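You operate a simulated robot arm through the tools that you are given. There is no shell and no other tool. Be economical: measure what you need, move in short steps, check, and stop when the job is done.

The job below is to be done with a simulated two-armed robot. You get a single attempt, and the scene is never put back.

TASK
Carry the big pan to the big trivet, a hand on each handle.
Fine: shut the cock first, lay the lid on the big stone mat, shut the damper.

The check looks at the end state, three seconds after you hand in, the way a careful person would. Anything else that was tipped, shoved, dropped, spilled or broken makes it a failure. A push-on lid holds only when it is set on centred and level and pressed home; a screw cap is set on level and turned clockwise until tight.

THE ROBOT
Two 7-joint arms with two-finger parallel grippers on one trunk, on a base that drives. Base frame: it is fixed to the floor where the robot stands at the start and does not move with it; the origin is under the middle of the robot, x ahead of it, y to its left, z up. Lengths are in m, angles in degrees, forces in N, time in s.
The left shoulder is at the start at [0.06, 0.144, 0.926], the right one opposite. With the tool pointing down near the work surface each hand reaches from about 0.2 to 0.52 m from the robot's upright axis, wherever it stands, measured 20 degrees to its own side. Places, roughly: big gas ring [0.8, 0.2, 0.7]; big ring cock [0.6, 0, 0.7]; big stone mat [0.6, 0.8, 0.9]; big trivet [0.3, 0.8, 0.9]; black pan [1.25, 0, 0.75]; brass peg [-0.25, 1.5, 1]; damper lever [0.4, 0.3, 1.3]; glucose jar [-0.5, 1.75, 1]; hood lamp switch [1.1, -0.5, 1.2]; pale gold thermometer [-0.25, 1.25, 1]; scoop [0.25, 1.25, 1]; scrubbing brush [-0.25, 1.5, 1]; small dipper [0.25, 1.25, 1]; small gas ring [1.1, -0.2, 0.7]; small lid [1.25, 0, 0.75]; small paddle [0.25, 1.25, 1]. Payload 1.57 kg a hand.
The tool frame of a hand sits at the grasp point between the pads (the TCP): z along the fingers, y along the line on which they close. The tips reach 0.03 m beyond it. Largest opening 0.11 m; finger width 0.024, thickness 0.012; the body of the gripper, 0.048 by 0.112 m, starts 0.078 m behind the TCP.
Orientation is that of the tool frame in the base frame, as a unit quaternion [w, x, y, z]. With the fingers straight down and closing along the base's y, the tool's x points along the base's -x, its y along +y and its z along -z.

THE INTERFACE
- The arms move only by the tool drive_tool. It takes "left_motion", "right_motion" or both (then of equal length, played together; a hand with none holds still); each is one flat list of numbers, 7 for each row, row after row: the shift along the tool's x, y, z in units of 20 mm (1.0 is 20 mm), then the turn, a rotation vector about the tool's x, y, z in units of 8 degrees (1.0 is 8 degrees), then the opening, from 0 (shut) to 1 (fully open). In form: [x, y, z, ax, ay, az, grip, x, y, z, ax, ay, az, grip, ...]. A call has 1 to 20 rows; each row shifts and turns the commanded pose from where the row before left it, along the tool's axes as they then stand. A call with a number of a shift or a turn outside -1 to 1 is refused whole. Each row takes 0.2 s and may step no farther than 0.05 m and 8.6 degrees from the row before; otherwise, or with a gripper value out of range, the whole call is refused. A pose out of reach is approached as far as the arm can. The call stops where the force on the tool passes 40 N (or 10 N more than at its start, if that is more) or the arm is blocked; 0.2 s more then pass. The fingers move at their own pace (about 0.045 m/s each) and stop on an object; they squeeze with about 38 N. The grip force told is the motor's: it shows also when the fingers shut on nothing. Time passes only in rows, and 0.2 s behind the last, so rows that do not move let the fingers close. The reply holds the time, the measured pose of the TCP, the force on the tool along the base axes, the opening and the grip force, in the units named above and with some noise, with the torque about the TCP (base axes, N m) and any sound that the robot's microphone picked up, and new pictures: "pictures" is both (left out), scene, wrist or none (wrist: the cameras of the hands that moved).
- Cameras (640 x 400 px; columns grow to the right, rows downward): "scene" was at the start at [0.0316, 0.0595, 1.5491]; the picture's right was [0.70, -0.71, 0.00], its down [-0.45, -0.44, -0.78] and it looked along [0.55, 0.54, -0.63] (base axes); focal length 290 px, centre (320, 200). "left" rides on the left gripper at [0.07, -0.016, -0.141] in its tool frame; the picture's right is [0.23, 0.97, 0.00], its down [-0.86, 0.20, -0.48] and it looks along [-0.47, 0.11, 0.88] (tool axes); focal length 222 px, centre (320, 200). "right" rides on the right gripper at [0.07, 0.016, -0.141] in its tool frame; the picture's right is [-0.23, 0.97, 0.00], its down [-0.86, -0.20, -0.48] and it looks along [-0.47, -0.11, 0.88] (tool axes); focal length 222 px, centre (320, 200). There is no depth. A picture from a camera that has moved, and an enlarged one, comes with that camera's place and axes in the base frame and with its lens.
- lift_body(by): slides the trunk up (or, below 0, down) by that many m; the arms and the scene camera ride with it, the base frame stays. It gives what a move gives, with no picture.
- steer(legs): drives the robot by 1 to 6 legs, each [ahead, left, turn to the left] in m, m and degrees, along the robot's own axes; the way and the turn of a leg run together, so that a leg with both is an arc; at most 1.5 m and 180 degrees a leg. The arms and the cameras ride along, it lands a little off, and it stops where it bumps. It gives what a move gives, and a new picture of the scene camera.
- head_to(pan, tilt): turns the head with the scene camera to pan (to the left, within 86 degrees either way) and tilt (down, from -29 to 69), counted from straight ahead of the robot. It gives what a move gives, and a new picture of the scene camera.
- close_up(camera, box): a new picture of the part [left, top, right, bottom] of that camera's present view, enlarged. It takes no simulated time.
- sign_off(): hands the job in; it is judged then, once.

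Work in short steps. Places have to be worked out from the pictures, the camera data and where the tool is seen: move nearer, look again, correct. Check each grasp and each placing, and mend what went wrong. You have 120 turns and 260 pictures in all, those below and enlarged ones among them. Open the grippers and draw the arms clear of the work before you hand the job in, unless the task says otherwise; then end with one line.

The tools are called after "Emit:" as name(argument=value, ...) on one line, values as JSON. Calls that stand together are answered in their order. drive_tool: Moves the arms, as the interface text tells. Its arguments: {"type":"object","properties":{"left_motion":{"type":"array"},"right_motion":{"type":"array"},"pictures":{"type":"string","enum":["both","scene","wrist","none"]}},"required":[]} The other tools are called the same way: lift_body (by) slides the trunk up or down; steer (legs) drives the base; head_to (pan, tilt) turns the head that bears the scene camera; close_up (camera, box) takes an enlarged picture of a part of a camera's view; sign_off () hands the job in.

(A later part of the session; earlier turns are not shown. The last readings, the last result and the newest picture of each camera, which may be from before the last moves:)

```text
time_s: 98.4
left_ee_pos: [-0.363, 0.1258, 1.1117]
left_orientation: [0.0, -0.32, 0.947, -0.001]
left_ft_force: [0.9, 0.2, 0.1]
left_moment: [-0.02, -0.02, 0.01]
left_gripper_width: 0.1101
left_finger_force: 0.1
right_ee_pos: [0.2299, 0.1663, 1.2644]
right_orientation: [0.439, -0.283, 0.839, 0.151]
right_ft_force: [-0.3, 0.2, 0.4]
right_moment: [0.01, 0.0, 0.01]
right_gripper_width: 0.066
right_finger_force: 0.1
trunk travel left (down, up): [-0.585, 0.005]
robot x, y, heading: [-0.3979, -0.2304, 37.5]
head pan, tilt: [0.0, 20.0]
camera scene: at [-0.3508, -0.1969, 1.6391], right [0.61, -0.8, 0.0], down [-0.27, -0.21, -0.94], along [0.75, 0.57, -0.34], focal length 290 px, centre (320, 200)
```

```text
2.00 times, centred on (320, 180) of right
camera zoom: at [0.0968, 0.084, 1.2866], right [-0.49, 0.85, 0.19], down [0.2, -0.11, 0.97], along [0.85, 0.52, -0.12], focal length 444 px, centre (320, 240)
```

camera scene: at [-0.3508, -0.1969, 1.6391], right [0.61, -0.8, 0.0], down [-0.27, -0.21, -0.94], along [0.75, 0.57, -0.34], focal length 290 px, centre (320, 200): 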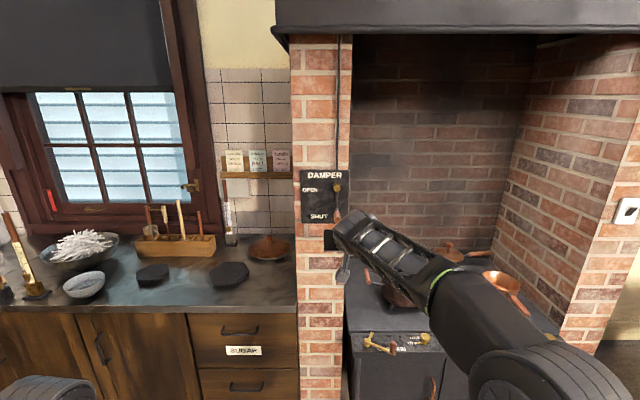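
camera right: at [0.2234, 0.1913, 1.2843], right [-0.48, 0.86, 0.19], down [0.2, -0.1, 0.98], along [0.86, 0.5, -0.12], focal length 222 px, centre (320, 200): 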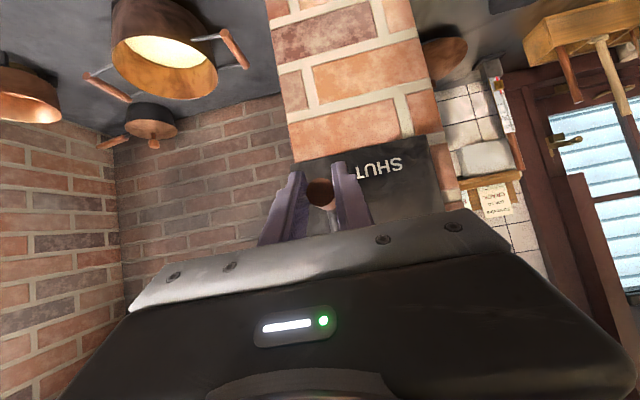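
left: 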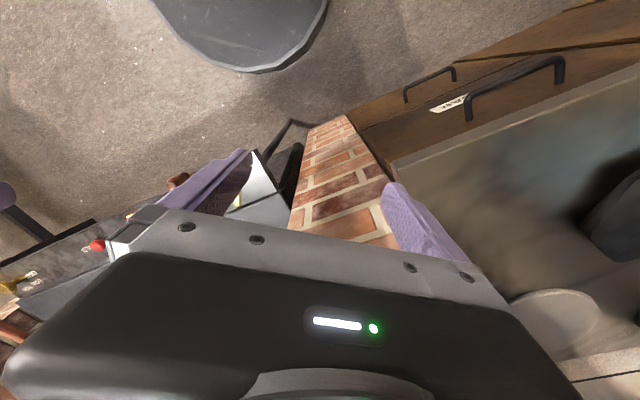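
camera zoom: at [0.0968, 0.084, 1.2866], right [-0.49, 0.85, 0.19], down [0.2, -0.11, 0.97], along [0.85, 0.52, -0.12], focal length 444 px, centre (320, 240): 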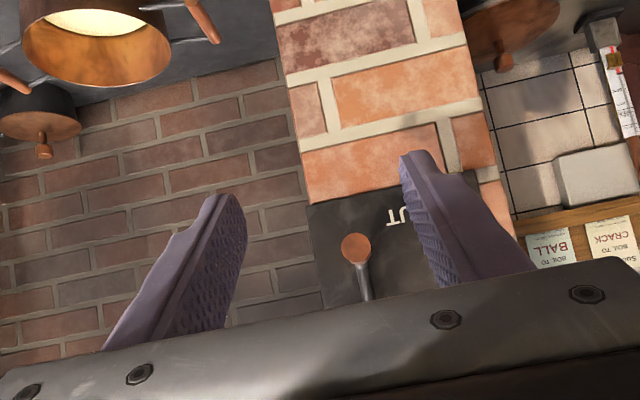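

Damper is shut. Now the pan: I set both hands in a forward-tilted pose (55°), yawed 20° clockwise relative to the robot, so that the robot can stand turned 20° left at the stove with its left elbow clear of the pier.

Emit:
drive_tool(left_motion=[-1, 0, 0, 0, 0, 0.83, 0.6, -1, 0, 0, 0, 0, 0.83, 0.6, -1, 0, 0, 0, 0, 0.84, 0.6, -1, 0, 0, 0, 0, 0, 0.6, -1, 0, 0, 0, 0, 0, 0.6, -1, 0, 0, 0, 0, 0, 0.6, -1, 0, 0, 0, 0, 0, 0.6, -1, 0, 0, 0, 0, 0, 0.6, -1, 0, 0, 0, -0.5, 0, 0.6, -1, 0, 0.1, 0, -0.9, 0, 0.6, -0.9, 0, 0.2, 0, -0.9, 0, 0.6, -0.9, 0, 0.3, 0, -0.9, 0, 0.6, -0.8, 0, 0.5, 0, -0.9, 0, 0.6, -0.7, 0, 0.6, 0, -0.9, 0, 0.6, -0.6, 0, 0.7, 0, -0.9, 0, 0.6, 0, 0, 0, 0, -1, 0, 0.6], right_motion=[0.82, 0, 0.57, 0, 0, 0, 0.6, 0.82, 0, 0.57, 0, 0, 0, 0.6, 0.82, 0, 0.57, 0, 0, 0, 0.6, 0.82, 0, 0.57, 0, 0, 0, 0.6, 0.82, 0, 0.57, 0, 0, 0, 0.6, 0.82, 0, 0.57, 0, 0, 0, 0.6, 0.82, 0, 0.57, 0, 0, 0, 0.6, 0.82, 0, 0.57, 0, 0, 0, 0.6, 0.82, 0, 0.57, 0, 0, 0, 0.6, 0.82, 0, 0.57, 0, 0, 0, 0.6, 0, 0, 0, 0.68, 0, 0.48, 0.6, 0, 0, 0, 0.68, 0, 0.48, 0.6, 0, 0, 0, 0.68, 0, 0.48, 0.6, 0, 0, 0, 0, 0, 0, 0.6, 0, 0, 0, 0, 0, 0, 0.6, 0, 0, 0, 0, 0, 0, 0.6], pictures="scene")

```text
time_s: 101.8
left_ee_pos: [-0.0885, 0.2266, 1.1043]
left_orientation: [0.444, -0.134, 0.883, 0.069]
left_ft_force: [0.1, -0.7, 0.3]
left_moment: [0.0, 0.03, 0.0]
left_gripper_width: 0.0662
left_finger_force: 0.1
left hand out of reach, approached as far as the arm can: row 16
right_ee_pos: [0.2301, 0.1678, 1.0645]
right_orientation: [0.457, -0.133, 0.876, 0.075]
right_ft_force: [-0.1, 0.0, 0.0]
right_moment: [-0.02, 0.03, -0.01]
right_gripper_width: 0.0662
right_finger_force: 0.0
trunk travel left (down, up): [-0.585, 0.005]
robot x, y, heading: [-0.3983, -0.2359, 37.4]
head pan, tilt: [0.0, 20.0]
camera scene: at [-0.35, -0.1956, 1.6391], right [0.61, -0.8, 0.0], down [-0.27, -0.21, -0.94], along [0.75, 0.57, -0.34], focal length 290 px, centre (320, 200)
```

scene: 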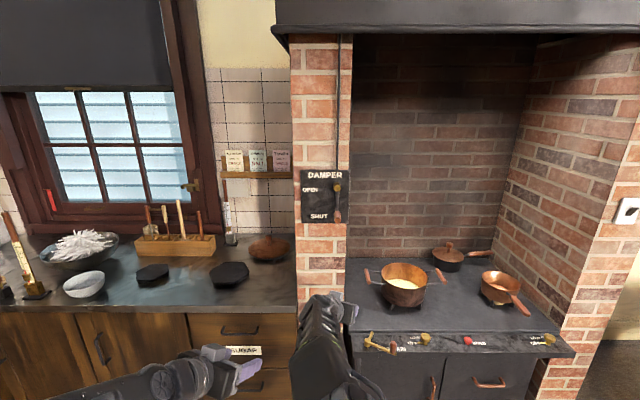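

Both hands are posed. I drive right, then ahead and turn 20° left to stand before the pan.

Emit:
steer(legs=[[0, -0.57, 0], [0.3, 0, 0], [0, 0, 19.5]])

Emit:
head_to(pan=0, tilt=42)

```text
time_s: 107.7
left_ee_pos: [0.3202, 0.0365, 1.1041]
left_orientation: [0.427, -0.279, 0.848, 0.142]
left_ft_force: [-0.8, -0.7, -0.1]
left_moment: [0.04, -0.03, -0.02]
left_gripper_width: 0.066
left_finger_force: 0.0
right_ee_pos: [0.6399, 0.0866, 1.0636]
right_orientation: [0.438, -0.279, 0.841, 0.151]
right_ft_force: [-0.6, -0.5, 0.1]
right_moment: [0.0, 0.02, 0.01]
right_gripper_width: 0.0662
right_finger_force: 0.0
trunk travel left (down, up): [-0.585, 0.005]
robot x, y, heading: [0.182, -0.5004, 56.7]
head pan, tilt: [0.0, 20.0]
camera scene: at [0.2133, -0.4493, 1.639], right [0.83, -0.55, 0.0], down [-0.19, -0.29, -0.94], along [0.52, 0.78, -0.34], focal length 290 px, centre (320, 200)
```

scene: 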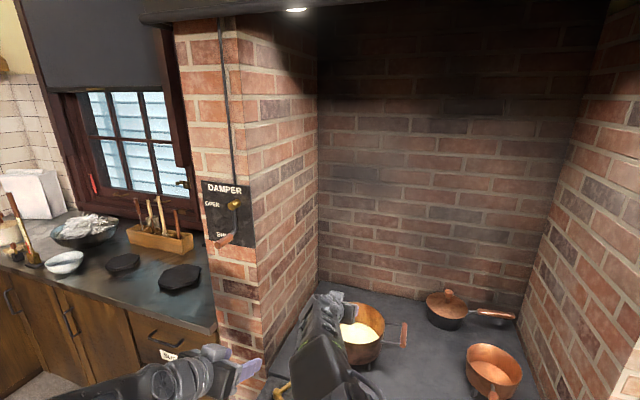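

```text
time_s: 108.6
left_ee_pos: [0.3217, 0.0369, 1.1055]
left_orientation: [0.428, -0.279, 0.848, 0.142]
left_ft_force: [-0.2, -0.4, 0.8]
left_moment: [-0.04, 0.03, -0.03]
left_gripper_width: 0.0659
left_finger_force: 0.2
right_ee_pos: [0.6408, 0.0859, 1.0635]
right_orientation: [0.438, -0.279, 0.841, 0.151]
right_ft_force: [-0.7, -0.3, 0.7]
right_moment: [0.0, 0.02, 0.02]
right_gripper_width: 0.0659
right_finger_force: 0.1
trunk travel left (down, up): [-0.585, 0.005]
robot x, y, heading: [0.1786, -0.5033, 56.6]
head pan, tilt: [0.0, 42.0]
camera scene: at [0.2085, -0.4572, 1.6047], right [0.83, -0.55, 0.0], down [-0.37, -0.56, -0.74], along [0.41, 0.62, -0.67], focal length 290 px, centre (320, 200)
```

scene: 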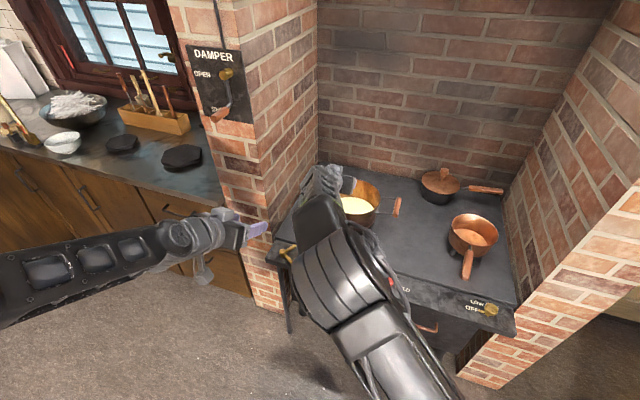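

I move the right hand 0.18 m to the right first, then drive ahead into position.

Emit:
drive_tool(right_motion=[0, -1, 0, 0, 0, 0, 0.6, 0, -1, 0, 0, 0, 0, 0.6, 0, -1, 0, 0, 0, 0, 0.6, 0, -1, 0, 0, 0, 0, 0.6, 0, -1, 0, 0, 0, 0, 0.6, 0, -1, 0, 0, 0, 0, 0.6, 0, -1, 0, 0, 0, 0, 0.6, 0, -1, 0, 0, 0, 0, 0.6, 0, -1, 0, 0, 0, 0, 0.6], pictures="none")

Emit:
steer(legs=[[0.16, -0.085, 0]])

Emit:
close_up(camera="left", box=[0, 0, 640, 400])

Emit:
close_up(camera="right", box=[0, 0, 640, 400])

```text
time_s: 110.6
left_ee_pos: [0.3212, 0.0364, 1.1063]
left_orientation: [0.426, -0.28, 0.848, 0.143]
left_ft_force: [-0.8, 0.7, 0.2]
left_moment: [-0.02, 0.01, 0.07]
left_gripper_width: 0.0659
left_finger_force: 0.0
right_ee_pos: [0.7509, -0.0581, 1.0615]
right_orientation: [0.438, -0.279, 0.841, 0.151]
right_ft_force: [-0.1, 1.5, -0.5]
right_moment: [0.0, 0.02, -0.01]
right_gripper_width: 0.066
right_finger_force: 0.2
trunk travel left (down, up): [-0.585, 0.005]
robot x, y, heading: [0.1789, -0.5059, 56.6]
head pan, tilt: [0.0, 42.0]
```

```text
time_s: 112.1
left_ee_pos: [0.4822, 0.123, 1.1046]
left_orientation: [0.426, -0.28, 0.849, 0.142]
left_ft_force: [1.2, 0.8, -0.2]
left_moment: [0.0, 0.0, -0.02]
left_gripper_width: 0.0658
left_finger_force: 0.1
right_ee_pos: [0.9102, 0.0291, 1.0609]
right_orientation: [0.438, -0.279, 0.841, 0.151]
right_ft_force: [0.6, -0.6, -1.5]
right_moment: [0.0, 0.0, 0.02]
right_gripper_width: 0.0661
right_finger_force: 0.1
trunk travel left (down, up): [-0.585, 0.005]
robot x, y, heading: [0.3351, -0.4165, 56.5]
head pan, tilt: [0.0, 42.0]
camera scene: at [0.3699, -0.3706, 1.6046], right [0.83, -0.55, 0.0], down [-0.37, -0.56, -0.74], along [0.41, 0.62, -0.67], focal length 290 px, centre (320, 200)
```

scene: 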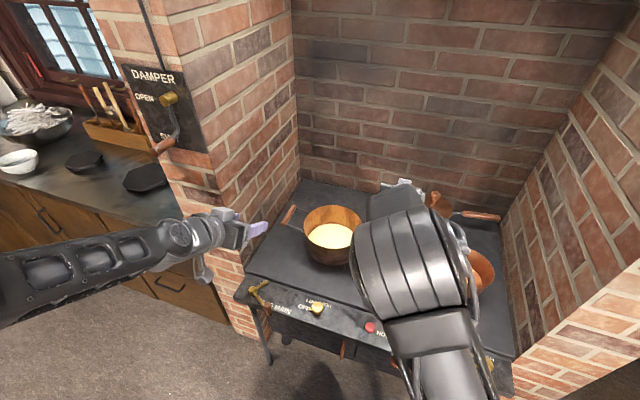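

```text
1.00 times, centred on (320, 200) of left (not enlarged: the box is as wide or as high as the picture)
camera zoom: at [0.3671, 0.017, 1.1335], right [-0.69, 0.7, -0.18], down [-0.02, 0.23, 0.97], along [0.72, 0.67, -0.15], focal length 222 px, centre (320, 200)
```

zoom: 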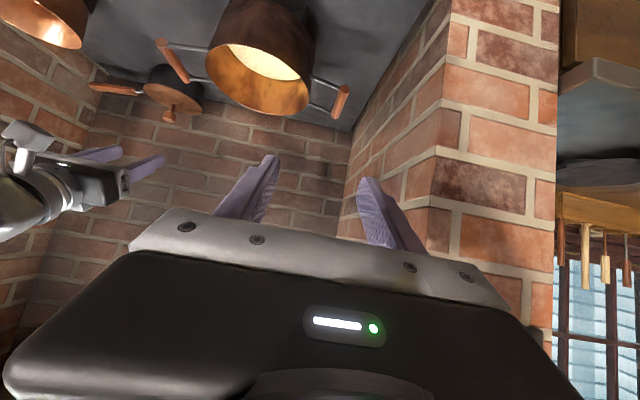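

```text
1.00 times, centred on (320, 200) of right (not enlarged: the box is as wide or as high as the picture)
camera zoom: at [0.7767, -0.0526, 1.0838], right [-0.48, 0.85, 0.2], down [0.2, -0.11, 0.97], along [0.85, 0.51, -0.12], focal length 222 px, centre (320, 200)
```

zoom: 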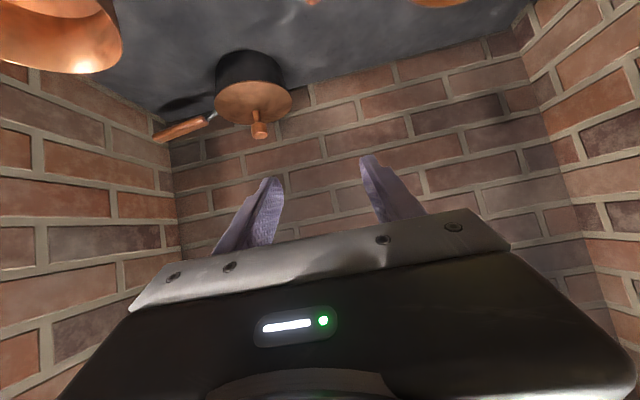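

Both handles measured: left ≈ (U 0.155, N 0.745), right ≈ (U 0.50, N 0.742), z ≈ 0.85. I extend the left hand forward 0.2 m, watching the pier.

Emit:
drive_tool(left_motion=[-0.6, 0.17, 0.8, 0, 0, 0, 0.6, -0.6, 0.17, 0.8, 0, 0, 0, 0.6, -0.6, 0.17, 0.8, 0, 0, 0, 0.6, -0.6, 0.17, 0.8, 0, 0, 0, 0.6, -0.6, 0.17, 0.8, 0, 0, 0, 0.6, -0.6, 0.17, 0.8, 0, 0, 0, 0.6, -0.6, 0.17, 0.8, 0, 0, 0, 0.6, -0.6, 0.17, 0.8, 0, 0, 0, 0.6, -0.6, 0.17, 0.8, 0, 0, 0, 0.6, -0.6, 0.17, 0.8, 0, 0, 0, 0.6], pictures="both")

```text
time_s: 114.3
left_ee_pos: [0.6041, 0.255, 1.1076]
left_orientation: [0.426, -0.281, 0.848, 0.143]
left_ft_force: [-0.5, 0.8, -0.2]
left_moment: [-0.03, 0.02, -0.01]
left_gripper_width: 0.0661
left_finger_force: 0.2
left hand out of reach, approached as far as the arm can: row 2, 3, 4, 5
right_ee_pos: [0.91, 0.0294, 1.0602]
right_orientation: [0.438, -0.278, 0.842, 0.15]
right_ft_force: [0.8, 0.6, 0.4]
right_moment: [0.0, -0.05, -0.01]
right_gripper_width: 0.066
right_finger_force: 0.0
trunk travel left (down, up): [-0.585, 0.005]
robot x, y, heading: [0.337, -0.414, 56.6]
head pan, tilt: [0.0, 42.0]
camera scene: at [0.3687, -0.3691, 1.6046], right [0.84, -0.55, 0.0], down [-0.37, -0.56, -0.74], along [0.41, 0.62, -0.67], focal length 290 px, centre (320, 200)
camera left: at [0.49, 0.149, 1.136], right [-0.69, 0.7, -0.18], down [-0.02, 0.23, 0.97], along [0.72, 0.67, -0.15], focal length 222 px, centre (320, 200)
```

scene: 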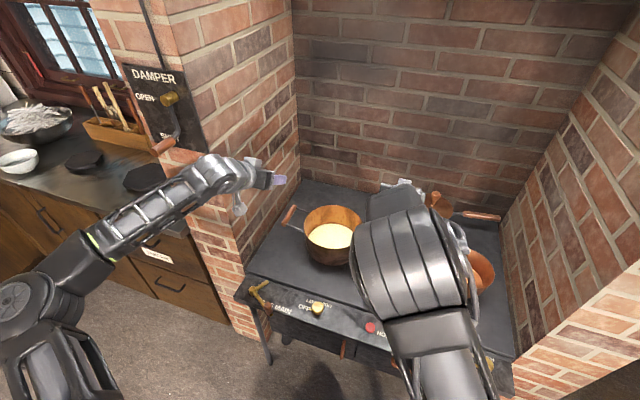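
left: 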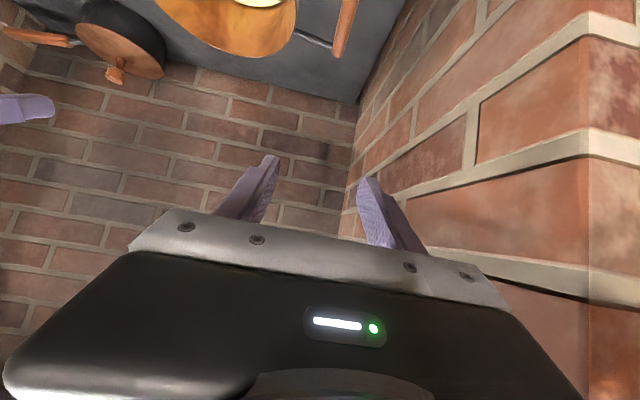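

Forearm passes in front of the pier corner. I continue forward and down carefully, 6 rows.

Emit:
drive_tool(left_motion=[0.25, 0, 0.92, 0, 0, 0, 0.6, 0.25, 0, 0.92, 0, 0, 0, 0.6, 0.25, 0, 0.92, 0, 0, 0, 0.6, 0.25, 0, 0.92, 0, 0, 0, 0.6, 0.25, 0, 0.92, 0, 0, 0, 0.6, 0.25, 0, 0.92, 0, 0, 0, 0.6], pictures="both")

```text
time_s: 115.7
left_ee_pos: [0.5976, 0.3099, 1.0331]
left_orientation: [0.427, -0.279, 0.848, 0.141]
left_ft_force: [-0.6, 0.4, 0.0]
left_moment: [-0.01, 0.0, -0.02]
left_gripper_width: 0.066
left_finger_force: 0.1
left hand out of reach, approached as far as the arm can: row 1, 2, 3, 4, 5, 6
right_ee_pos: [0.9088, 0.0276, 1.0609]
right_orientation: [0.437, -0.28, 0.842, 0.151]
right_ft_force: [-0.6, 0.1, 0.8]
right_moment: [0.02, 0.02, 0.02]
right_gripper_width: 0.0657
right_finger_force: 0.0
trunk travel left (down, up): [-0.585, 0.005]
robot x, y, heading: [0.3393, -0.4168, 56.9]
head pan, tilt: [0.0, 42.0]
camera scene: at [0.3683, -0.3702, 1.6046], right [0.83, -0.55, 0.0], down [-0.37, -0.56, -0.74], along [0.41, 0.62, -0.67], focal length 290 px, centre (320, 200)
camera left: at [0.4838, 0.2052, 1.061], right [-0.69, 0.7, -0.18], down [-0.02, 0.23, 0.97], along [0.72, 0.67, -0.15], focal length 222 px, centre (320, 200)
```

scene: 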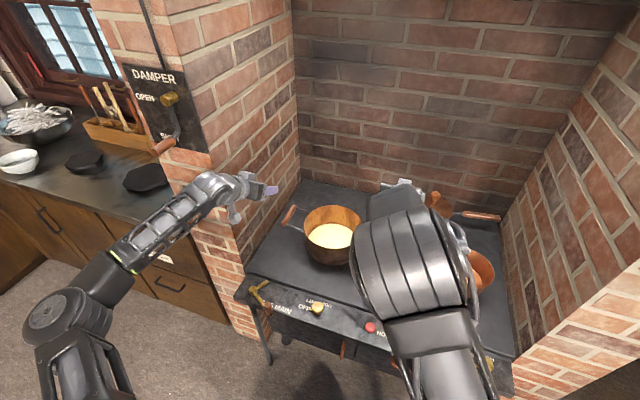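
left: 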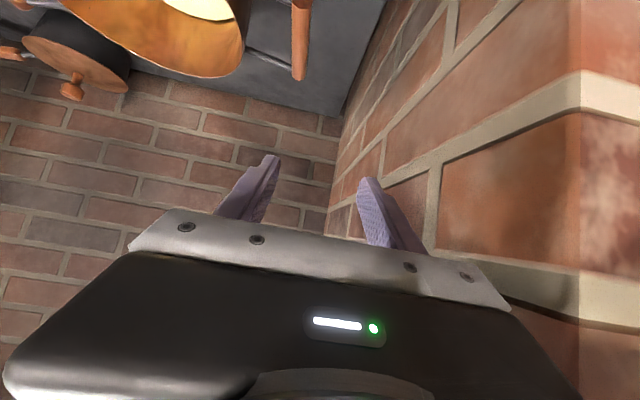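

The left arm is at its reach limit. I undo that move, bring the base nearer (0.097 ahead, 0.036 left), and retry.

Emit:
drive_tool(left_motion=[-0.25, 0, -0.92, 0, 0, 0, 0.6, -0.25, 0, -0.92, 0, 0, 0, 0.6, -0.25, 0, -0.92, 0, 0, 0, 0.6, -0.25, 0, -0.92, 0, 0, 0, 0.6, -0.25, 0, -0.92, 0, 0, 0, 0.6, -0.25, 0, -0.92, 0, 0, 0, 0.6, 0.6, 0, -0.8, 0, 0, 0, 0.6, 0.6, 0, -0.8, 0, 0, 0, 0.6, 0.6, 0, -0.8, 0, 0, 0, 0.6], right_motion=[0.57, 0, -0.82, 0, 0, 0, 0.6, 0.57, 0, -0.82, 0, 0, 0, 0.6, 0.57, -0.6, -0.82, 0, 0, 0, 0.6, 0.57, -0.6, -0.82, 0, 0, 0, 0.6, 0, -0.6, 0, 0, 0, 0, 0.6, 0, 0, 0, 0, 0, 0, 0.6, 0, 0, 0, 0, 0, 0, 0.6, 0, 0, 0, 0, 0, 0, 0.6, 0, 0, 0, 0, 0, 0, 0.6], pictures="none")

Emit:
steer(legs=[[0.097, 0.036, 0]])

Emit:
close_up(camera="left", box=[0, 0, 640, 400])

```text
time_s: 117.7
left_ee_pos: [0.4944, 0.2295, 1.1223]
left_orientation: [0.427, -0.278, 0.849, 0.142]
left_ft_force: [-0.6, 0.0, 0.7]
left_moment: [0.03, 0.02, 0.0]
left_gripper_width: 0.0661
left_finger_force: 0.1
right_ee_pos: [0.8667, -0.049, 1.0624]
right_orientation: [0.438, -0.279, 0.841, 0.152]
right_ft_force: [-0.3, -0.2, -0.5]
right_moment: [0.02, 0.0, 0.02]
right_gripper_width: 0.0661
right_finger_force: 0.1
trunk travel left (down, up): [-0.585, 0.005]
robot x, y, heading: [0.3382, -0.4141, 56.6]
head pan, tilt: [0.0, 42.0]
```

```text
time_s: 118.7
left_ee_pos: [0.5006, 0.2774, 1.1231]
left_orientation: [0.42, -0.284, 0.85, 0.141]
left_ft_force: [-6.4, -11.5, 2.7]
left_moment: [0.22, -0.24, 0.56]
left_gripper_width: 0.061
left_finger_force: 0.1
right_ee_pos: [0.879, 0.0043, 1.0629]
right_orientation: [0.439, -0.279, 0.84, 0.153]
right_ft_force: [0.1, -0.5, 0.1]
right_moment: [0.0, -0.02, -0.03]
right_gripper_width: 0.066
right_finger_force: 0.1
trunk travel left (down, up): [-0.585, 0.005]
robot x, y, heading: [0.3526, -0.3607, 56.8]
head pan, tilt: [0.0, 42.0]
stopped in leg 1: the force on the tool passed its limit at 148 N (the readings are from after the stop); the commanded pose is now the measured one
camera scene: at [0.3794, -0.3224, 1.6047], right [0.84, -0.55, 0.0], down [-0.37, -0.56, -0.74], along [0.41, 0.62, -0.67], focal length 290 px, centre (320, 200)
```

scene: 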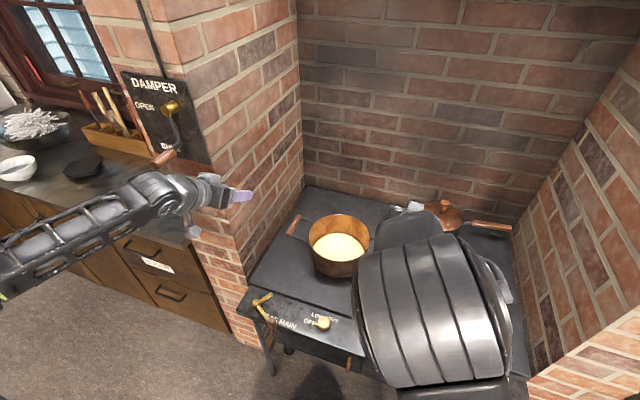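

```text
1.00 times, centred on (320, 200) of left (not enlarged: the box is as wide or as high as the picture)
camera zoom: at [0.3881, 0.1717, 1.1533], right [-0.7, 0.69, -0.18], down [-0.01, 0.24, 0.97], along [0.72, 0.68, -0.16], focal length 222 px, centre (320, 200)
```

zoom: 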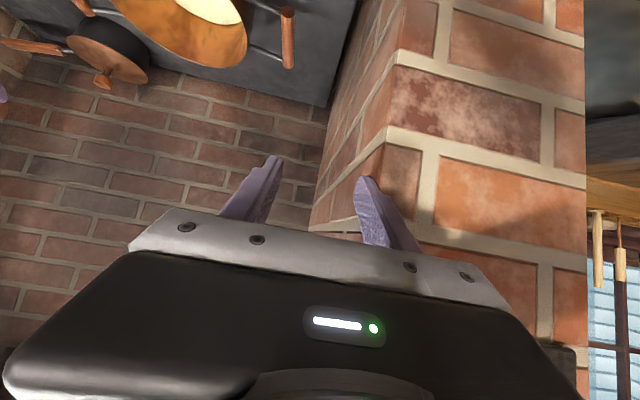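

The left outer finger bumped the pier corner (brick, nothing moved). I move the left hand right, away from the pier.

Emit:
drive_tool(left_motion=[0.2, -0.6, -0.2, 0, 0, 0, 0.6, 0, -1, 0, 0, 0, 0, 0.6, 0, -1, 0, 0, 0, 0, 0.6, 0, -1, 0, 0, 0, 0, 0.6, 0, -0.6, 0, 0, 0, 0, 0.6], pictures="wrist")

Emit:
steer(legs=[[0.045, 0.02, 0]])

```text
time_s: 119.9
left_ee_pos: [0.5482, 0.211, 1.1207]
left_orientation: [0.421, -0.284, 0.85, 0.141]
left_ft_force: [1.3, 1.1, -0.2]
left_moment: [0.02, 0.01, -0.03]
left_gripper_width: 0.066
left_finger_force: 0.1
right_ee_pos: [0.8789, 0.0048, 1.062]
right_orientation: [0.438, -0.279, 0.841, 0.151]
right_ft_force: [0.6, -0.4, -0.5]
right_moment: [0.01, -0.02, -0.01]
right_gripper_width: 0.0663
right_finger_force: 0.1
trunk travel left (down, up): [-0.585, 0.005]
robot x, y, heading: [0.3495, -0.3622, 56.8]
head pan, tilt: [0.0, 42.0]
camera left: at [0.4345, 0.1052, 1.1511], right [-0.7, 0.69, -0.18], down [-0.01, 0.24, 0.97], along [0.72, 0.68, -0.16], focal length 222 px, centre (320, 200)
```

left: 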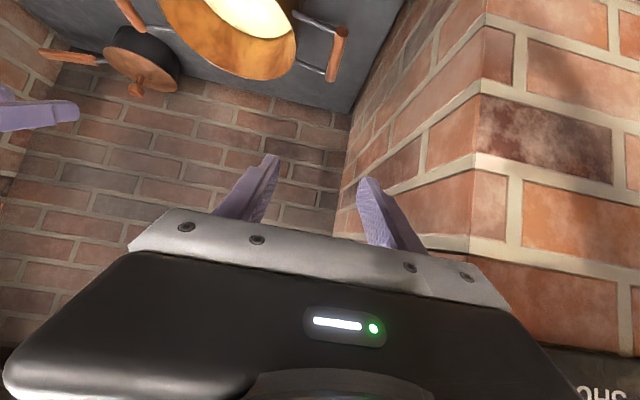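

```text
time_s: 120.8
left_ee_pos: [0.5562, 0.2619, 1.119]
left_orientation: [0.42, -0.285, 0.85, 0.141]
left_ft_force: [0.1, 0.8, -0.3]
left_moment: [-0.02, -0.04, -0.09]
left_gripper_width: 0.0661
left_finger_force: 0.0
right_ee_pos: [0.8879, 0.0552, 1.0605]
right_orientation: [0.437, -0.28, 0.841, 0.15]
right_ft_force: [0.1, 0.9, -0.1]
right_moment: [0.02, 0.02, -0.03]
right_gripper_width: 0.066
right_finger_force: 0.1
trunk travel left (down, up): [-0.585, 0.005]
robot x, y, heading: [0.3565, -0.311, 56.5]
head pan, tilt: [0.0, 42.0]
camera scene: at [0.3891, -0.2683, 1.6045], right [0.84, -0.55, 0.0], down [-0.37, -0.56, -0.74], along [0.41, 0.62, -0.67], focal length 290 px, centre (320, 200)
```

scene: 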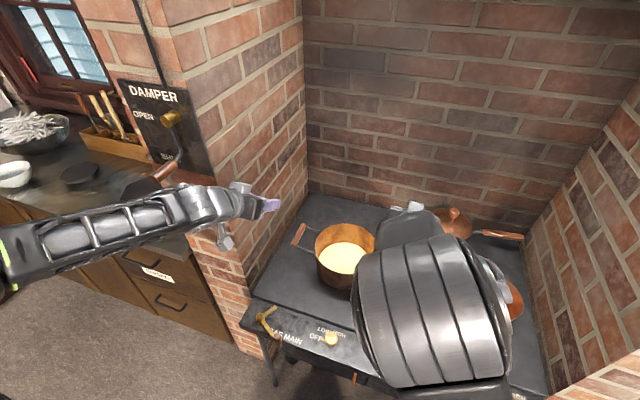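

Left hand now clear. I shift it right 30 mm, then forward 0.1 m.

Emit:
drive_tool(left_motion=[0, -0.8, 0, 0, 0, 0, 0.6, 0, -0.8, 0, 0, 0, 0, 0.6, -0.6, 0, 0.8, 0, 0, 0, 0.6, -0.6, 0, 0.8, 0, 0, 0, 0.6, -0.6, 0, 0.8, 0, 0, 0, 0.6, -0.6, 0, 0.8, 0, 0, 0, 0.6, -0.6, 0, 0.8, 0, 0, 0, 0.6], pictures="both")

```text
time_s: 122.4
left_ee_pos: [0.6299, 0.2767, 1.1193]
left_orientation: [0.421, -0.284, 0.85, 0.141]
left_ft_force: [0.0, 0.1, 0.1]
left_moment: [0.03, 0.0, -0.02]
left_gripper_width: 0.0658
left_finger_force: 0.1
left hand out of reach, approached as far as the arm can: row 6, 7
right_ee_pos: [0.889, 0.053, 1.0616]
right_orientation: [0.438, -0.279, 0.841, 0.151]
right_ft_force: [-0.4, 0.5, 0.0]
right_moment: [0.0, 0.0, -0.04]
right_gripper_width: 0.0657
right_finger_force: 0.1
trunk travel left (down, up): [-0.585, 0.005]
robot x, y, heading: [0.3555, -0.3158, 57.0]
head pan, tilt: [0.0, 42.0]
camera scene: at [0.3888, -0.2705, 1.6046], right [0.84, -0.55, 0.0], down [-0.37, -0.56, -0.74], along [0.41, 0.62, -0.67], focal length 290 px, centre (320, 200)
camera left: at [0.5171, 0.1704, 1.1498], right [-0.7, 0.69, -0.18], down [-0.01, 0.24, 0.97], along [0.72, 0.68, -0.16], focal length 222 px, centre (320, 200)
```

scene: 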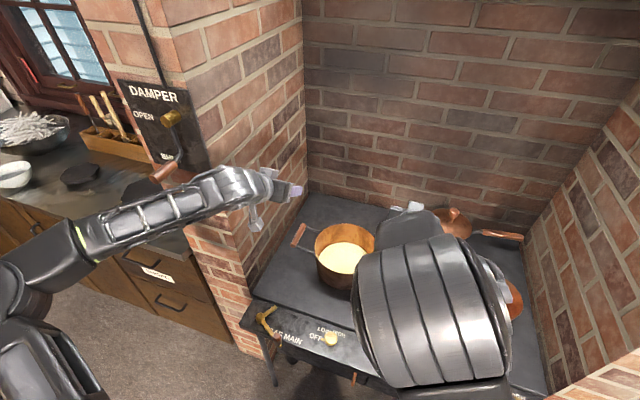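
left: 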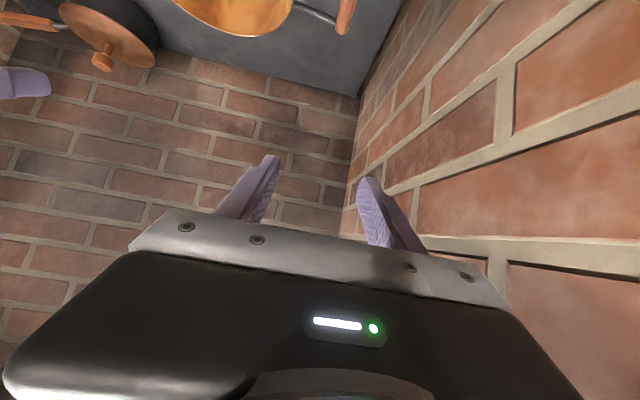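

The left arm reports a limit at this height. I try going lower from here, easing the tilt a little.

Emit:
drive_tool(left_motion=[0.8, 0, 0.6, 0, 0.5, 0, 0.6, 0.8, 0, 0.6, 0, 0.5, 0, 0.6, 0.8, 0, 0.6, 0, 0.5, 0, 0.6, 0.7, 0, 0.7, 0, 0.5, 0, 0.6], pictures="both")

```text
time_s: 123.4
left_ee_pos: [0.5943, 0.288, 1.0371]
left_orientation: [0.298, -0.3, 0.9, 0.101]
left_ft_force: [0.0, -0.4, 0.1]
left_moment: [0.01, 0.03, 0.0]
left_gripper_width: 0.066
left_finger_force: 0.1
left hand out of reach, approached as far as the arm can: row 1, 2, 4
right_ee_pos: [0.8887, 0.0513, 1.0611]
right_orientation: [0.438, -0.278, 0.841, 0.151]
right_ft_force: [-0.1, 0.6, -0.9]
right_moment: [0.01, 0.03, 0.07]
right_gripper_width: 0.0657
right_finger_force: 0.0
trunk travel left (down, up): [-0.585, 0.005]
robot x, y, heading: [0.358, -0.3185, 56.4]
head pan, tilt: [0.0, 42.0]
camera scene: at [0.389, -0.2716, 1.6047], right [0.84, -0.55, 0.0], down [-0.37, -0.56, -0.74], along [0.41, 0.62, -0.67], focal length 290 px, centre (320, 200)
camera left: at [0.4928, 0.1918, 1.1092], right [-0.73, 0.67, -0.13], down [0.2, 0.4, 0.89], along [0.65, 0.63, -0.43], focal length 222 px, centre (320, 200)
```

scene: 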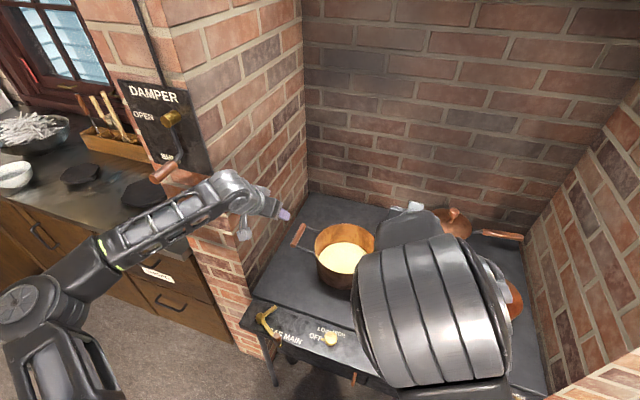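
left: 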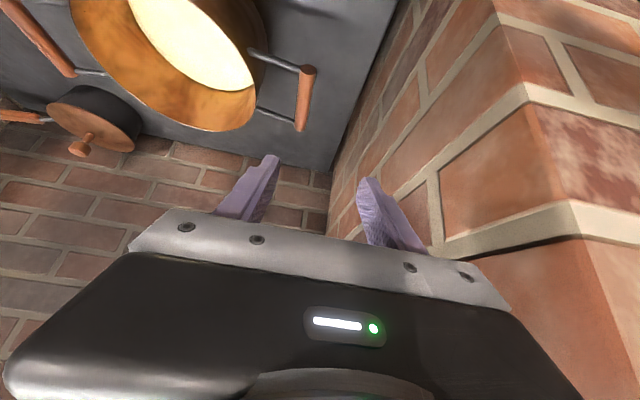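

I test whether the inward yaw is the limit: turn the left hand back 20° about vertical and push forward again.

Emit:
drive_tool(left_motion=[0, -0.75, 0, 0, 0, 0, 0.6, 0, -0.75, 0, 0, 0, 0, 0.6, 0, 0, 0, -0.5, 0, -0.67, 0.6, 0, 0, 0, -0.5, 0, -0.67, 0.6, 0, 0, 0, -0.5, 0, -0.67, 0.6, -0.77, -0.25, 0.58, 0, 0, 0, 0.6, -0.77, -0.25, 0.58, 0, 0, 0, 0.6, -0.77, -0.25, 0.58, 0, 0, 0, 0.6], pictures="both")

```text
time_s: 125.2
left_ee_pos: [0.563, 0.294, 1.0244]
left_orientation: [0.276, -0.453, 0.834, 0.15]
left_ft_force: [-0.3, 1.1, 0.6]
left_moment: [0.01, -0.01, 0.0]
left_gripper_width: 0.066
left_finger_force: 0.0
left hand out of reach, approached as far as the arm can: row 1, 2, 3, 4, 5, 6, 7, 8
right_ee_pos: [0.8871, 0.0532, 1.0611]
right_orientation: [0.437, -0.279, 0.841, 0.151]
right_ft_force: [0.0, -0.3, -0.8]
right_moment: [-0.03, -0.01, 0.0]
right_gripper_width: 0.066
right_finger_force: 0.1
trunk travel left (down, up): [-0.585, 0.005]
robot x, y, heading: [0.3589, -0.3173, 56.5]
head pan, tilt: [0.0, 42.0]
camera scene: at [0.3886, -0.2707, 1.6047], right [0.84, -0.55, 0.0], down [-0.37, -0.56, -0.74], along [0.41, 0.62, -0.67], focal length 290 px, centre (320, 200)
camera left: at [0.5015, 0.1668, 1.0968], right [-0.92, 0.38, -0.13], down [0.05, 0.44, 0.9], along [0.4, 0.81, -0.43], focal length 222 px, centre (320, 200)
```

scene: 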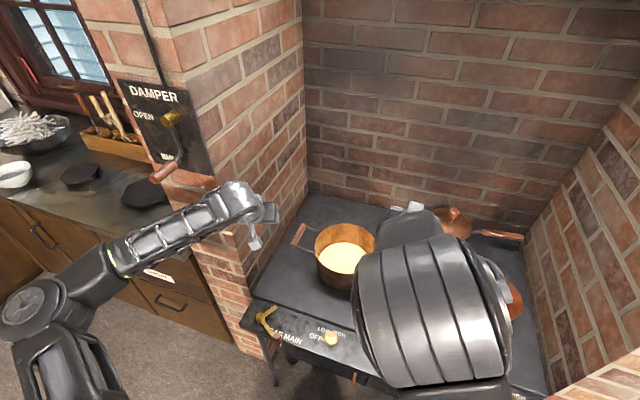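
left: 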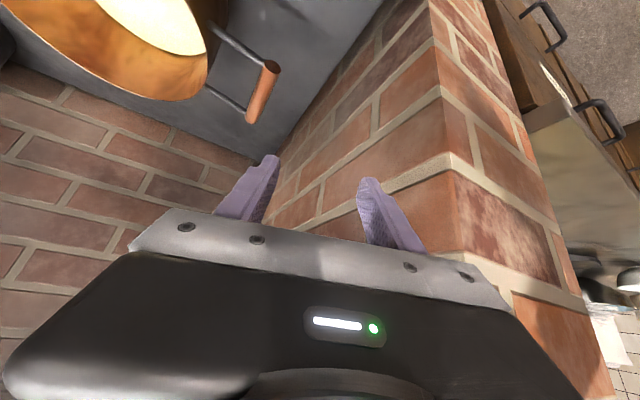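

The left arm seems stuck in a poor posture. I retreat it back and up, and return it to tool-down, neutral yaw.

Emit:
drive_tool(left_motion=[0.77, -0.6, -0.58, 0, 0, 0, 0.6, 0.77, -0.6, -0.58, 0, 0, 0, 0.6, 0.77, -0.6, -0.58, 0, 0, 0, 0.6, 0.77, -0.6, -0.58, 0, 0, 0, 0.6, 0.77, -0.3, -0.58, 0, 0.8, 0, 0.6, 0.9, 0, -0.3, 0, 0.8, 0, 0.6, 0.9, 0, -0.3, 0, 0.8, 0, 0.6, 0.9, 0, -0.3, 0, 0.8, 0, 0.6, 0, 0, -0.3, 0, 0.8, 0, 0.6, 0, 0, 0, 0, 0.2, 0, 0.6], pictures="scene")

```text
time_s: 127.4
left_ee_pos: [0.4824, 0.1362, 1.0233]
left_orientation: [0.026, -0.477, 0.878, 0.012]
left_ft_force: [-0.8, -0.3, -0.3]
left_moment: [0.01, 0.01, -0.02]
left_gripper_width: 0.066
left_finger_force: 0.0
left hand out of reach, approached as far as the arm can: row 5, 7, 8, 9, 10
right_ee_pos: [0.8883, 0.0532, 1.0619]
right_orientation: [0.437, -0.279, 0.841, 0.151]
right_ft_force: [0.0, -0.1, -0.6]
right_moment: [-0.02, -0.01, 0.0]
right_gripper_width: 0.0661
right_finger_force: 0.1
trunk travel left (down, up): [-0.585, 0.005]
robot x, y, heading: [0.3589, -0.3137, 56.6]
head pan, tilt: [0.0, 42.0]
camera scene: at [0.3887, -0.2708, 1.6046], right [0.84, -0.55, 0.0], down [-0.37, -0.56, -0.74], along [0.41, 0.62, -0.67], focal length 290 px, centre (320, 200)
```

scene: 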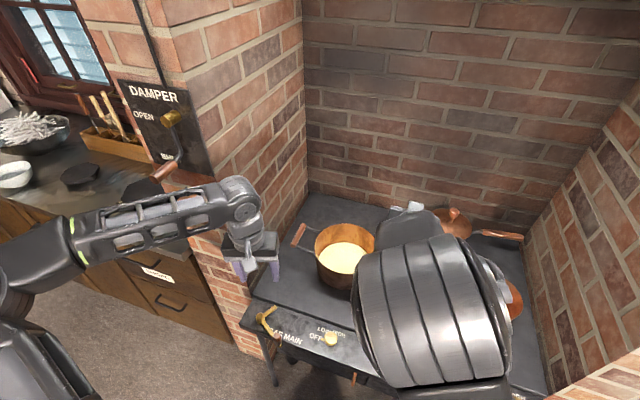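

To rule out the forearm touching the pier, I back the robot 0.2 m and re-test the left arm in free space.

Emit:
steer(legs=[[-0.2, -0.03, 0]])

Emit:
drive_tool(left_motion=[0, 0, -0.5, 0, 0, 0, 0.6, 0, 0, -0.5, 0, 0, 0, 0.6], pictures="none")

```text
time_s: 129.0
left_ee_pos: [0.3975, -0.0479, 1.0246]
left_orientation: [0.025, -0.479, 0.877, 0.013]
left_ft_force: [-0.2, 1.0, -0.2]
left_moment: [0.0, -0.01, 0.04]
left_gripper_width: 0.0659
left_finger_force: 0.0
right_ee_pos: [0.8014, -0.1306, 1.0622]
right_orientation: [0.438, -0.28, 0.841, 0.152]
right_ft_force: [0.0, -0.6, -0.1]
right_moment: [-0.04, 0.02, -0.02]
right_gripper_width: 0.066
right_finger_force: 0.0
trunk travel left (down, up): [-0.585, 0.005]
robot x, y, heading: [0.2734, -0.4993, 56.7]
head pan, tilt: [0.0, 42.0]
camera scene: at [0.304, -0.4559, 1.6047], right [0.84, -0.55, 0.0], down [-0.37, -0.56, -0.74], along [0.41, 0.62, -0.67], focal length 290 px, centre (320, 200)
```

scene: 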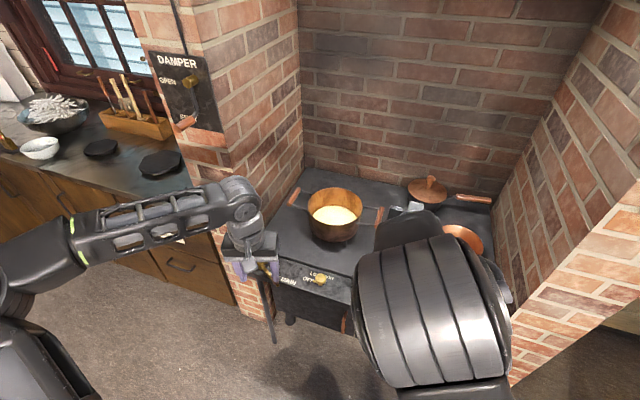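

```text
time_s: 129.6
left_ee_pos: [0.3977, -0.0474, 1.0423]
left_orientation: [0.025, -0.479, 0.877, 0.012]
left_ft_force: [0.3, 0.7, -0.2]
left_moment: [0.04, -0.01, 0.02]
left_gripper_width: 0.0659
left_finger_force: 0.1
right_ee_pos: [0.8031, -0.1292, 1.0621]
right_orientation: [0.437, -0.28, 0.841, 0.152]
right_ft_force: [1.0, 0.5, 0.6]
right_moment: [-0.01, -0.01, -0.02]
right_gripper_width: 0.066
right_finger_force: 0.0
trunk travel left (down, up): [-0.585, 0.005]
robot x, y, heading: [0.2737, -0.4982, 56.9]
head pan, tilt: [0.0, 42.0]
```

No spring-back, so it is purely kinematic. I mirror the right arm's successful sequence: move the left hand inboard, then tilt while extending.

Emit:
drive_tool(left_motion=[-0.7, -1, 0, 0, 0, 0, 0.6, -0.7, -1, 0, 0, 0, 0, 0.6, -0.7, -1, 0, 0, 0, 0, 0.6, -0.7, -1, 0, 0, 0, 0, 0.6, -0.7, -1, 0, 0, 0, 0, 0.6, -0.7, -0.5, 0, 0, -0.5, 0, 0.6, -0.9, 0, 0.2, 0, -0.9, 0, 0.6, -0.9, 0, 0.3, 0, -0.9, 0, 0.6, -0.8, 0, 0.4, 0, -0.9, 0, 0.6, -0.7, 0, 0.5, 0, -0.9, 0, 0.6, -0.6, 0, 0.6, 0, -0.9, 0, 0.6, -0.6, 0, 0.7, 0, -0.9, 0, 0.6, 0, 0, 0, 0, -0.9, 0, 0.6], pictures="scene")

```text
time_s: 132.4
left_ee_pos: [0.4682, 0.0474, 1.033]
left_orientation: [0.425, -0.42, 0.769, 0.229]
left_ft_force: [-0.7, -0.4, 0.8]
left_moment: [0.01, 0.02, -0.01]
left_gripper_width: 0.0659
left_finger_force: 0.0
left hand out of reach, approached as far as the arm can: row 1, 2, 3, 4, 5, 6
right_ee_pos: [0.8024, -0.1292, 1.0618]
right_orientation: [0.438, -0.28, 0.841, 0.151]
right_ft_force: [-0.5, 0.6, 0.4]
right_moment: [0.0, 0.03, 0.0]
right_gripper_width: 0.0659
right_finger_force: 0.1
trunk travel left (down, up): [-0.585, 0.005]
robot x, y, heading: [0.2741, -0.4999, 56.9]
head pan, tilt: [0.0, 42.0]
camera scene: at [0.3043, -0.4543, 1.6047], right [0.84, -0.55, 0.0], down [-0.37, -0.56, -0.74], along [0.41, 0.62, -0.67], focal length 290 px, centre (320, 200)
```

scene: 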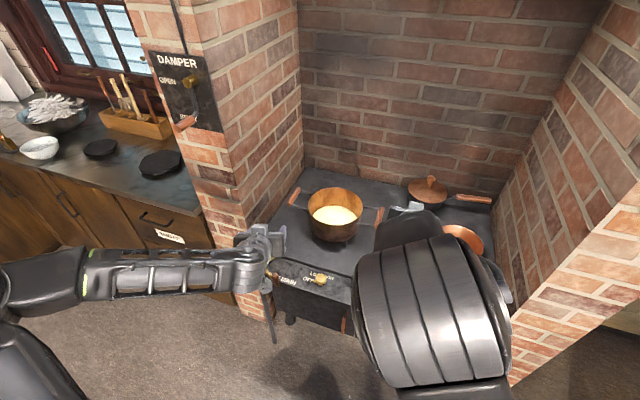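

Forward is fine but inboard motion is refused. I bring the left arm back to its starting pose (outboard, tool down) to reset its posture.

Emit:
drive_tool(left_motion=[0.6, 0.5, -0.6, 0, 0.9, 0, 0.6, 0.6, 0.5, -0.6, 0, 0.9, 0, 0.6, 0.7, 0.5, -0.5, 0, 0.9, 0, 0.6, 0.8, 0.5, -0.4, 0, 0.9, 0, 0.6, 0.9, 0.5, -0.3, 0, 0.9, 0, 0.6, 0.9, 1, -0.2, 0, 0.9, 0, 0.6, 1, 1, 0, 0, 0.9, 0, 0.6, 1, 1, 0, 0, 0.85, 0, 0.6, 1, 1, 0, 0, 0, 0, 0.6, 1, 1, 0, 0, 0, 0, 0.6, 1, 1, 0, 0, 0, 0, 0.6, 1, 1, 0, 0, 0, 0, 0.6, 1, 1, 0, 0, 0, 0, 0.6], pictures="none")

Emit:
drive_tool(left_motion=[-0.3, -1, 0, 0, 0, 0, 0.6, -0.3, -1, 0, 0, 0, 0, 0.6, -0.3, -1, 0, 0, 0, 0, 0.6, -0.3, -1, 0, 0, 0, 0, 0.6, -0.3, -1, 0, 0, 0, 0, 0.6, -0.3, -1, 0, 0, 0, 0, 0.6, -0.3, -1, 0, 0, 0, 0, 0.6, -0.3, -1, 0, 0, 0, 0, 0.6, -0.3, -1, 0, 0, 0, 0, 0.6, -0.3, -1, 0, 0, 0, 0, 0.6, -0.3, -1, 0, 0, 0, 0, 0.6, -0.3, -1, 0, 0, 0, 0, 0.6], pictures="scene")

```text
time_s: 135.2
left_ee_pos: [0.1597, -0.0434, 1.0062]
left_orientation: [0.004, -0.477, 0.879, 0.001]
left_ft_force: [-0.3, 0.7, 0.2]
left_moment: [-0.01, -0.02, -0.03]
left_gripper_width: 0.0662
left_finger_force: 0.1
right_ee_pos: [0.8017, -0.1298, 1.0614]
right_orientation: [0.438, -0.28, 0.841, 0.152]
right_ft_force: [0.1, 0.1, 0.5]
right_moment: [-0.01, -0.04, 0.0]
right_gripper_width: 0.0659
right_finger_force: 0.0
trunk travel left (down, up): [-0.585, 0.005]
robot x, y, heading: [0.2733, -0.4985, 56.7]
head pan, tilt: [0.0, 42.0]
```

```text
time_s: 137.8
left_ee_pos: [0.4015, -0.1122, 1.0088]
left_orientation: [0.004, -0.479, 0.878, 0.002]
left_ft_force: [0.6, 0.3, -0.2]
left_moment: [-0.02, 0.01, -0.01]
left_gripper_width: 0.0659
left_finger_force: 0.0
right_ee_pos: [0.8042, -0.129, 1.0602]
right_orientation: [0.437, -0.28, 0.841, 0.152]
right_ft_force: [-0.5, -0.8, 0.3]
right_moment: [-0.01, -0.02, -0.02]
right_gripper_width: 0.0659
right_finger_force: 0.1
trunk travel left (down, up): [-0.585, 0.005]
robot x, y, heading: [0.2742, -0.5009, 56.8]
head pan, tilt: [0.0, 42.0]
camera scene: at [0.3053, -0.4545, 1.6046], right [0.84, -0.55, 0.0], down [-0.37, -0.56, -0.74], along [0.41, 0.62, -0.67], focal length 290 px, centre (320, 200)
```

scene: 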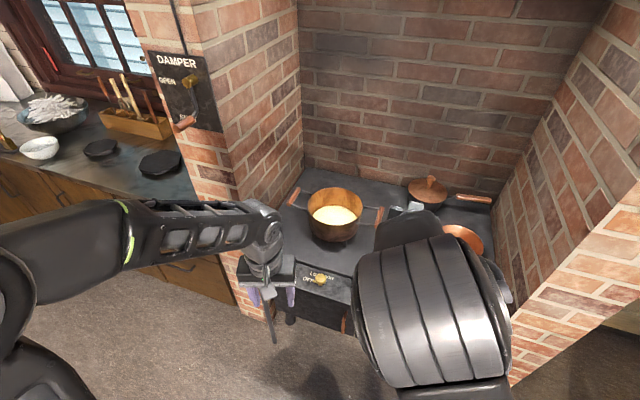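

Now it makes sense: shoulder-to-wrist reach is ~0.52 m and hands this high waste it. A square stance (robot facing the stove, U 0.326, N 0.05) with hands tilted and lower should work, with wrists staying outside the alcove. I back off, square up and set both hands.

Emit:
steer(legs=[[-0.12, 0.0, -20], [0, 0.2, 0]])

Emit:
head_to(pan=0, tilt=44)

```text
time_s: 140.5
left_ee_pos: [0.3231, -0.1096, 1.0077]
left_orientation: [0.005, -0.319, 0.948, 0.0]
left_ft_force: [-0.6, -0.7, 0.1]
left_moment: [-0.01, -0.02, -0.02]
left_gripper_width: 0.0659
left_finger_force: 0.1
right_ee_pos: [0.6949, -0.263, 1.0615]
right_orientation: [0.458, -0.129, 0.877, 0.072]
right_ft_force: [-0.9, 0.2, 0.1]
right_moment: [-0.01, 0.0, 0.02]
right_gripper_width: 0.0659
right_finger_force: 0.0
trunk travel left (down, up): [-0.585, 0.005]
robot x, y, heading: [0.0753, -0.4323, 36.9]
head pan, tilt: [0.0, 42.0]
camera scene: at [0.1159, -0.3979, 1.6047], right [0.6, -0.8, 0.0], down [-0.53, -0.4, -0.74], along [0.59, 0.45, -0.67], focal length 290 px, centre (320, 200)
```

scene: 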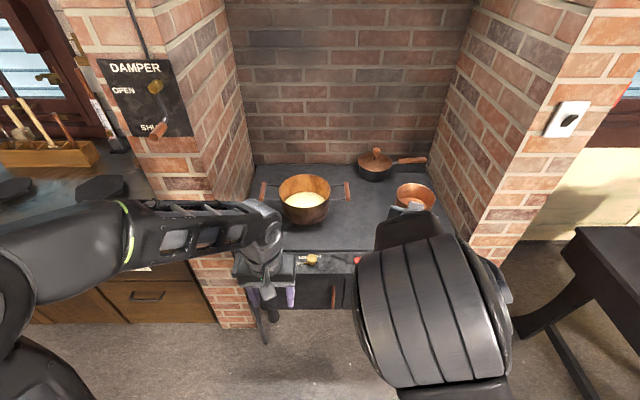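

```text
time_s: 141.1
left_ee_pos: [0.3232, -0.1114, 1.0083]
left_orientation: [0.005, -0.32, 0.947, 0.001]
left_ft_force: [-0.2, -0.7, 0.1]
left_moment: [0.01, -0.03, 0.02]
left_gripper_width: 0.0659
left_finger_force: 0.0
right_ee_pos: [0.696, -0.2635, 1.0619]
right_orientation: [0.458, -0.13, 0.876, 0.074]
right_ft_force: [0.3, 0.1, -0.1]
right_moment: [0.01, -0.02, -0.03]
right_gripper_width: 0.0657
right_finger_force: 0.1
trunk travel left (down, up): [-0.585, 0.005]
robot x, y, heading: [0.0723, -0.4282, 36.7]
head pan, tilt: [0.0, 44.0]
camera scene: at [0.1158, -0.4003, 1.6018], right [0.6, -0.8, 0.0], down [-0.56, -0.42, -0.72], along [0.57, 0.43, -0.69], focal length 290 px, centre (320, 200)
```

scene: 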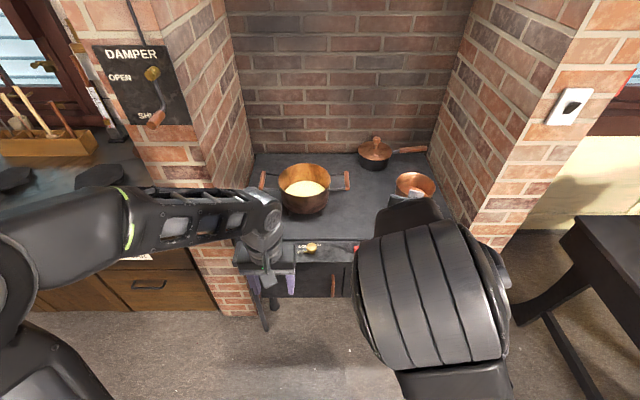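

Robot is square at U 0.386, N −0.20. I set both hands to the same 55° forward tilt, aligned with N, at z≈1.0 and about ±0.17 m.

Emit:
drive_tool(left_motion=[-1, 0.33, 0, 0, -0.69, 0, 0.6, -1, 0.33, 0.1, 0, -0.69, 0, 0.6, -0.98, 0.33, 0.19, 0, -0.69, 0, 0.6, -0.96, 0.33, 0.28, 0, -0.69, 0, 0.6, -0.93, 0.33, 0.37, 0, -0.69, 0, 0.6, -0.89, 0.33, 0.46, 0, -0.69, 0, 0.6, -0.84, 0.33, 0.54, 0, -0.69, 0, 0.6, -0.78, 0.33, 0.62, 0, -0.69, 0, 0.6, -0.72, 0.33, 0.69, 0, -0.69, 0, 0.6, -0.65, 0.33, 0.76, 0, -0.69, 0, 0.6], right_motion=[0.82, 0, 0.57, 0, 0, 0, 0.6, 0.82, 0, 0.57, 0, 0, 0, 0.6, 0.82, 0, 0.57, 0, 0, 0, 0.6, 0, 0, 0, -0.68, 0, -0.48, 0.6, 0, 0, 0, -0.68, 0, -0.48, 0.6, 0, 0, 0, -0.68, 0, -0.48, 0.6, 0, 0.9, 0, 0, 0, 0, 0.6, 0, 0.9, 0, 0, 0, 0, 0.6, 0, 0.9, 0, 0, 0, 0, 0.6, 0, 0.9, 0, 0, 0, 0, 0.6], pictures="scene")

```text
time_s: 143.3
left_ee_pos: [0.4416, 0.0634, 1.0082]
left_orientation: [0.443, -0.284, 0.838, 0.148]
left_ft_force: [-0.3, 0.2, -0.8]
left_moment: [-0.03, -0.01, 0.02]
left_gripper_width: 0.066
left_finger_force: 0.1
right_ee_pos: [0.6528, -0.205, 1.0025]
right_orientation: [0.438, -0.281, 0.84, 0.151]
right_ft_force: [-0.2, 0.3, -0.7]
right_moment: [-0.01, 0.02, 0.02]
right_gripper_width: 0.0657
right_finger_force: 0.0
trunk travel left (down, up): [-0.585, 0.005]
robot x, y, heading: [0.0749, -0.4316, 36.7]
head pan, tilt: [0.0, 44.0]
camera scene: at [0.1157, -0.3992, 1.6018], right [0.6, -0.8, 0.0], down [-0.56, -0.42, -0.72], along [0.57, 0.43, -0.69], focal length 290 px, centre (320, 200)
```

scene: 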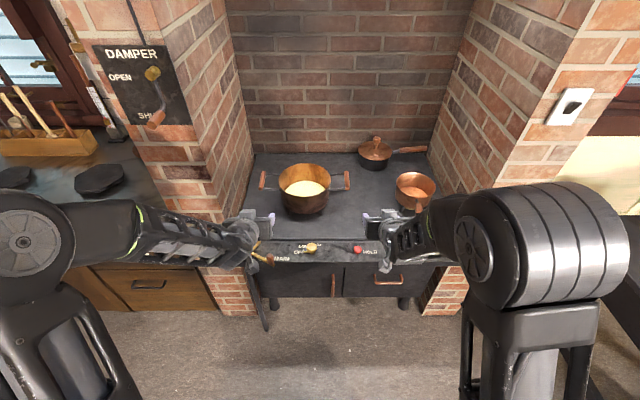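

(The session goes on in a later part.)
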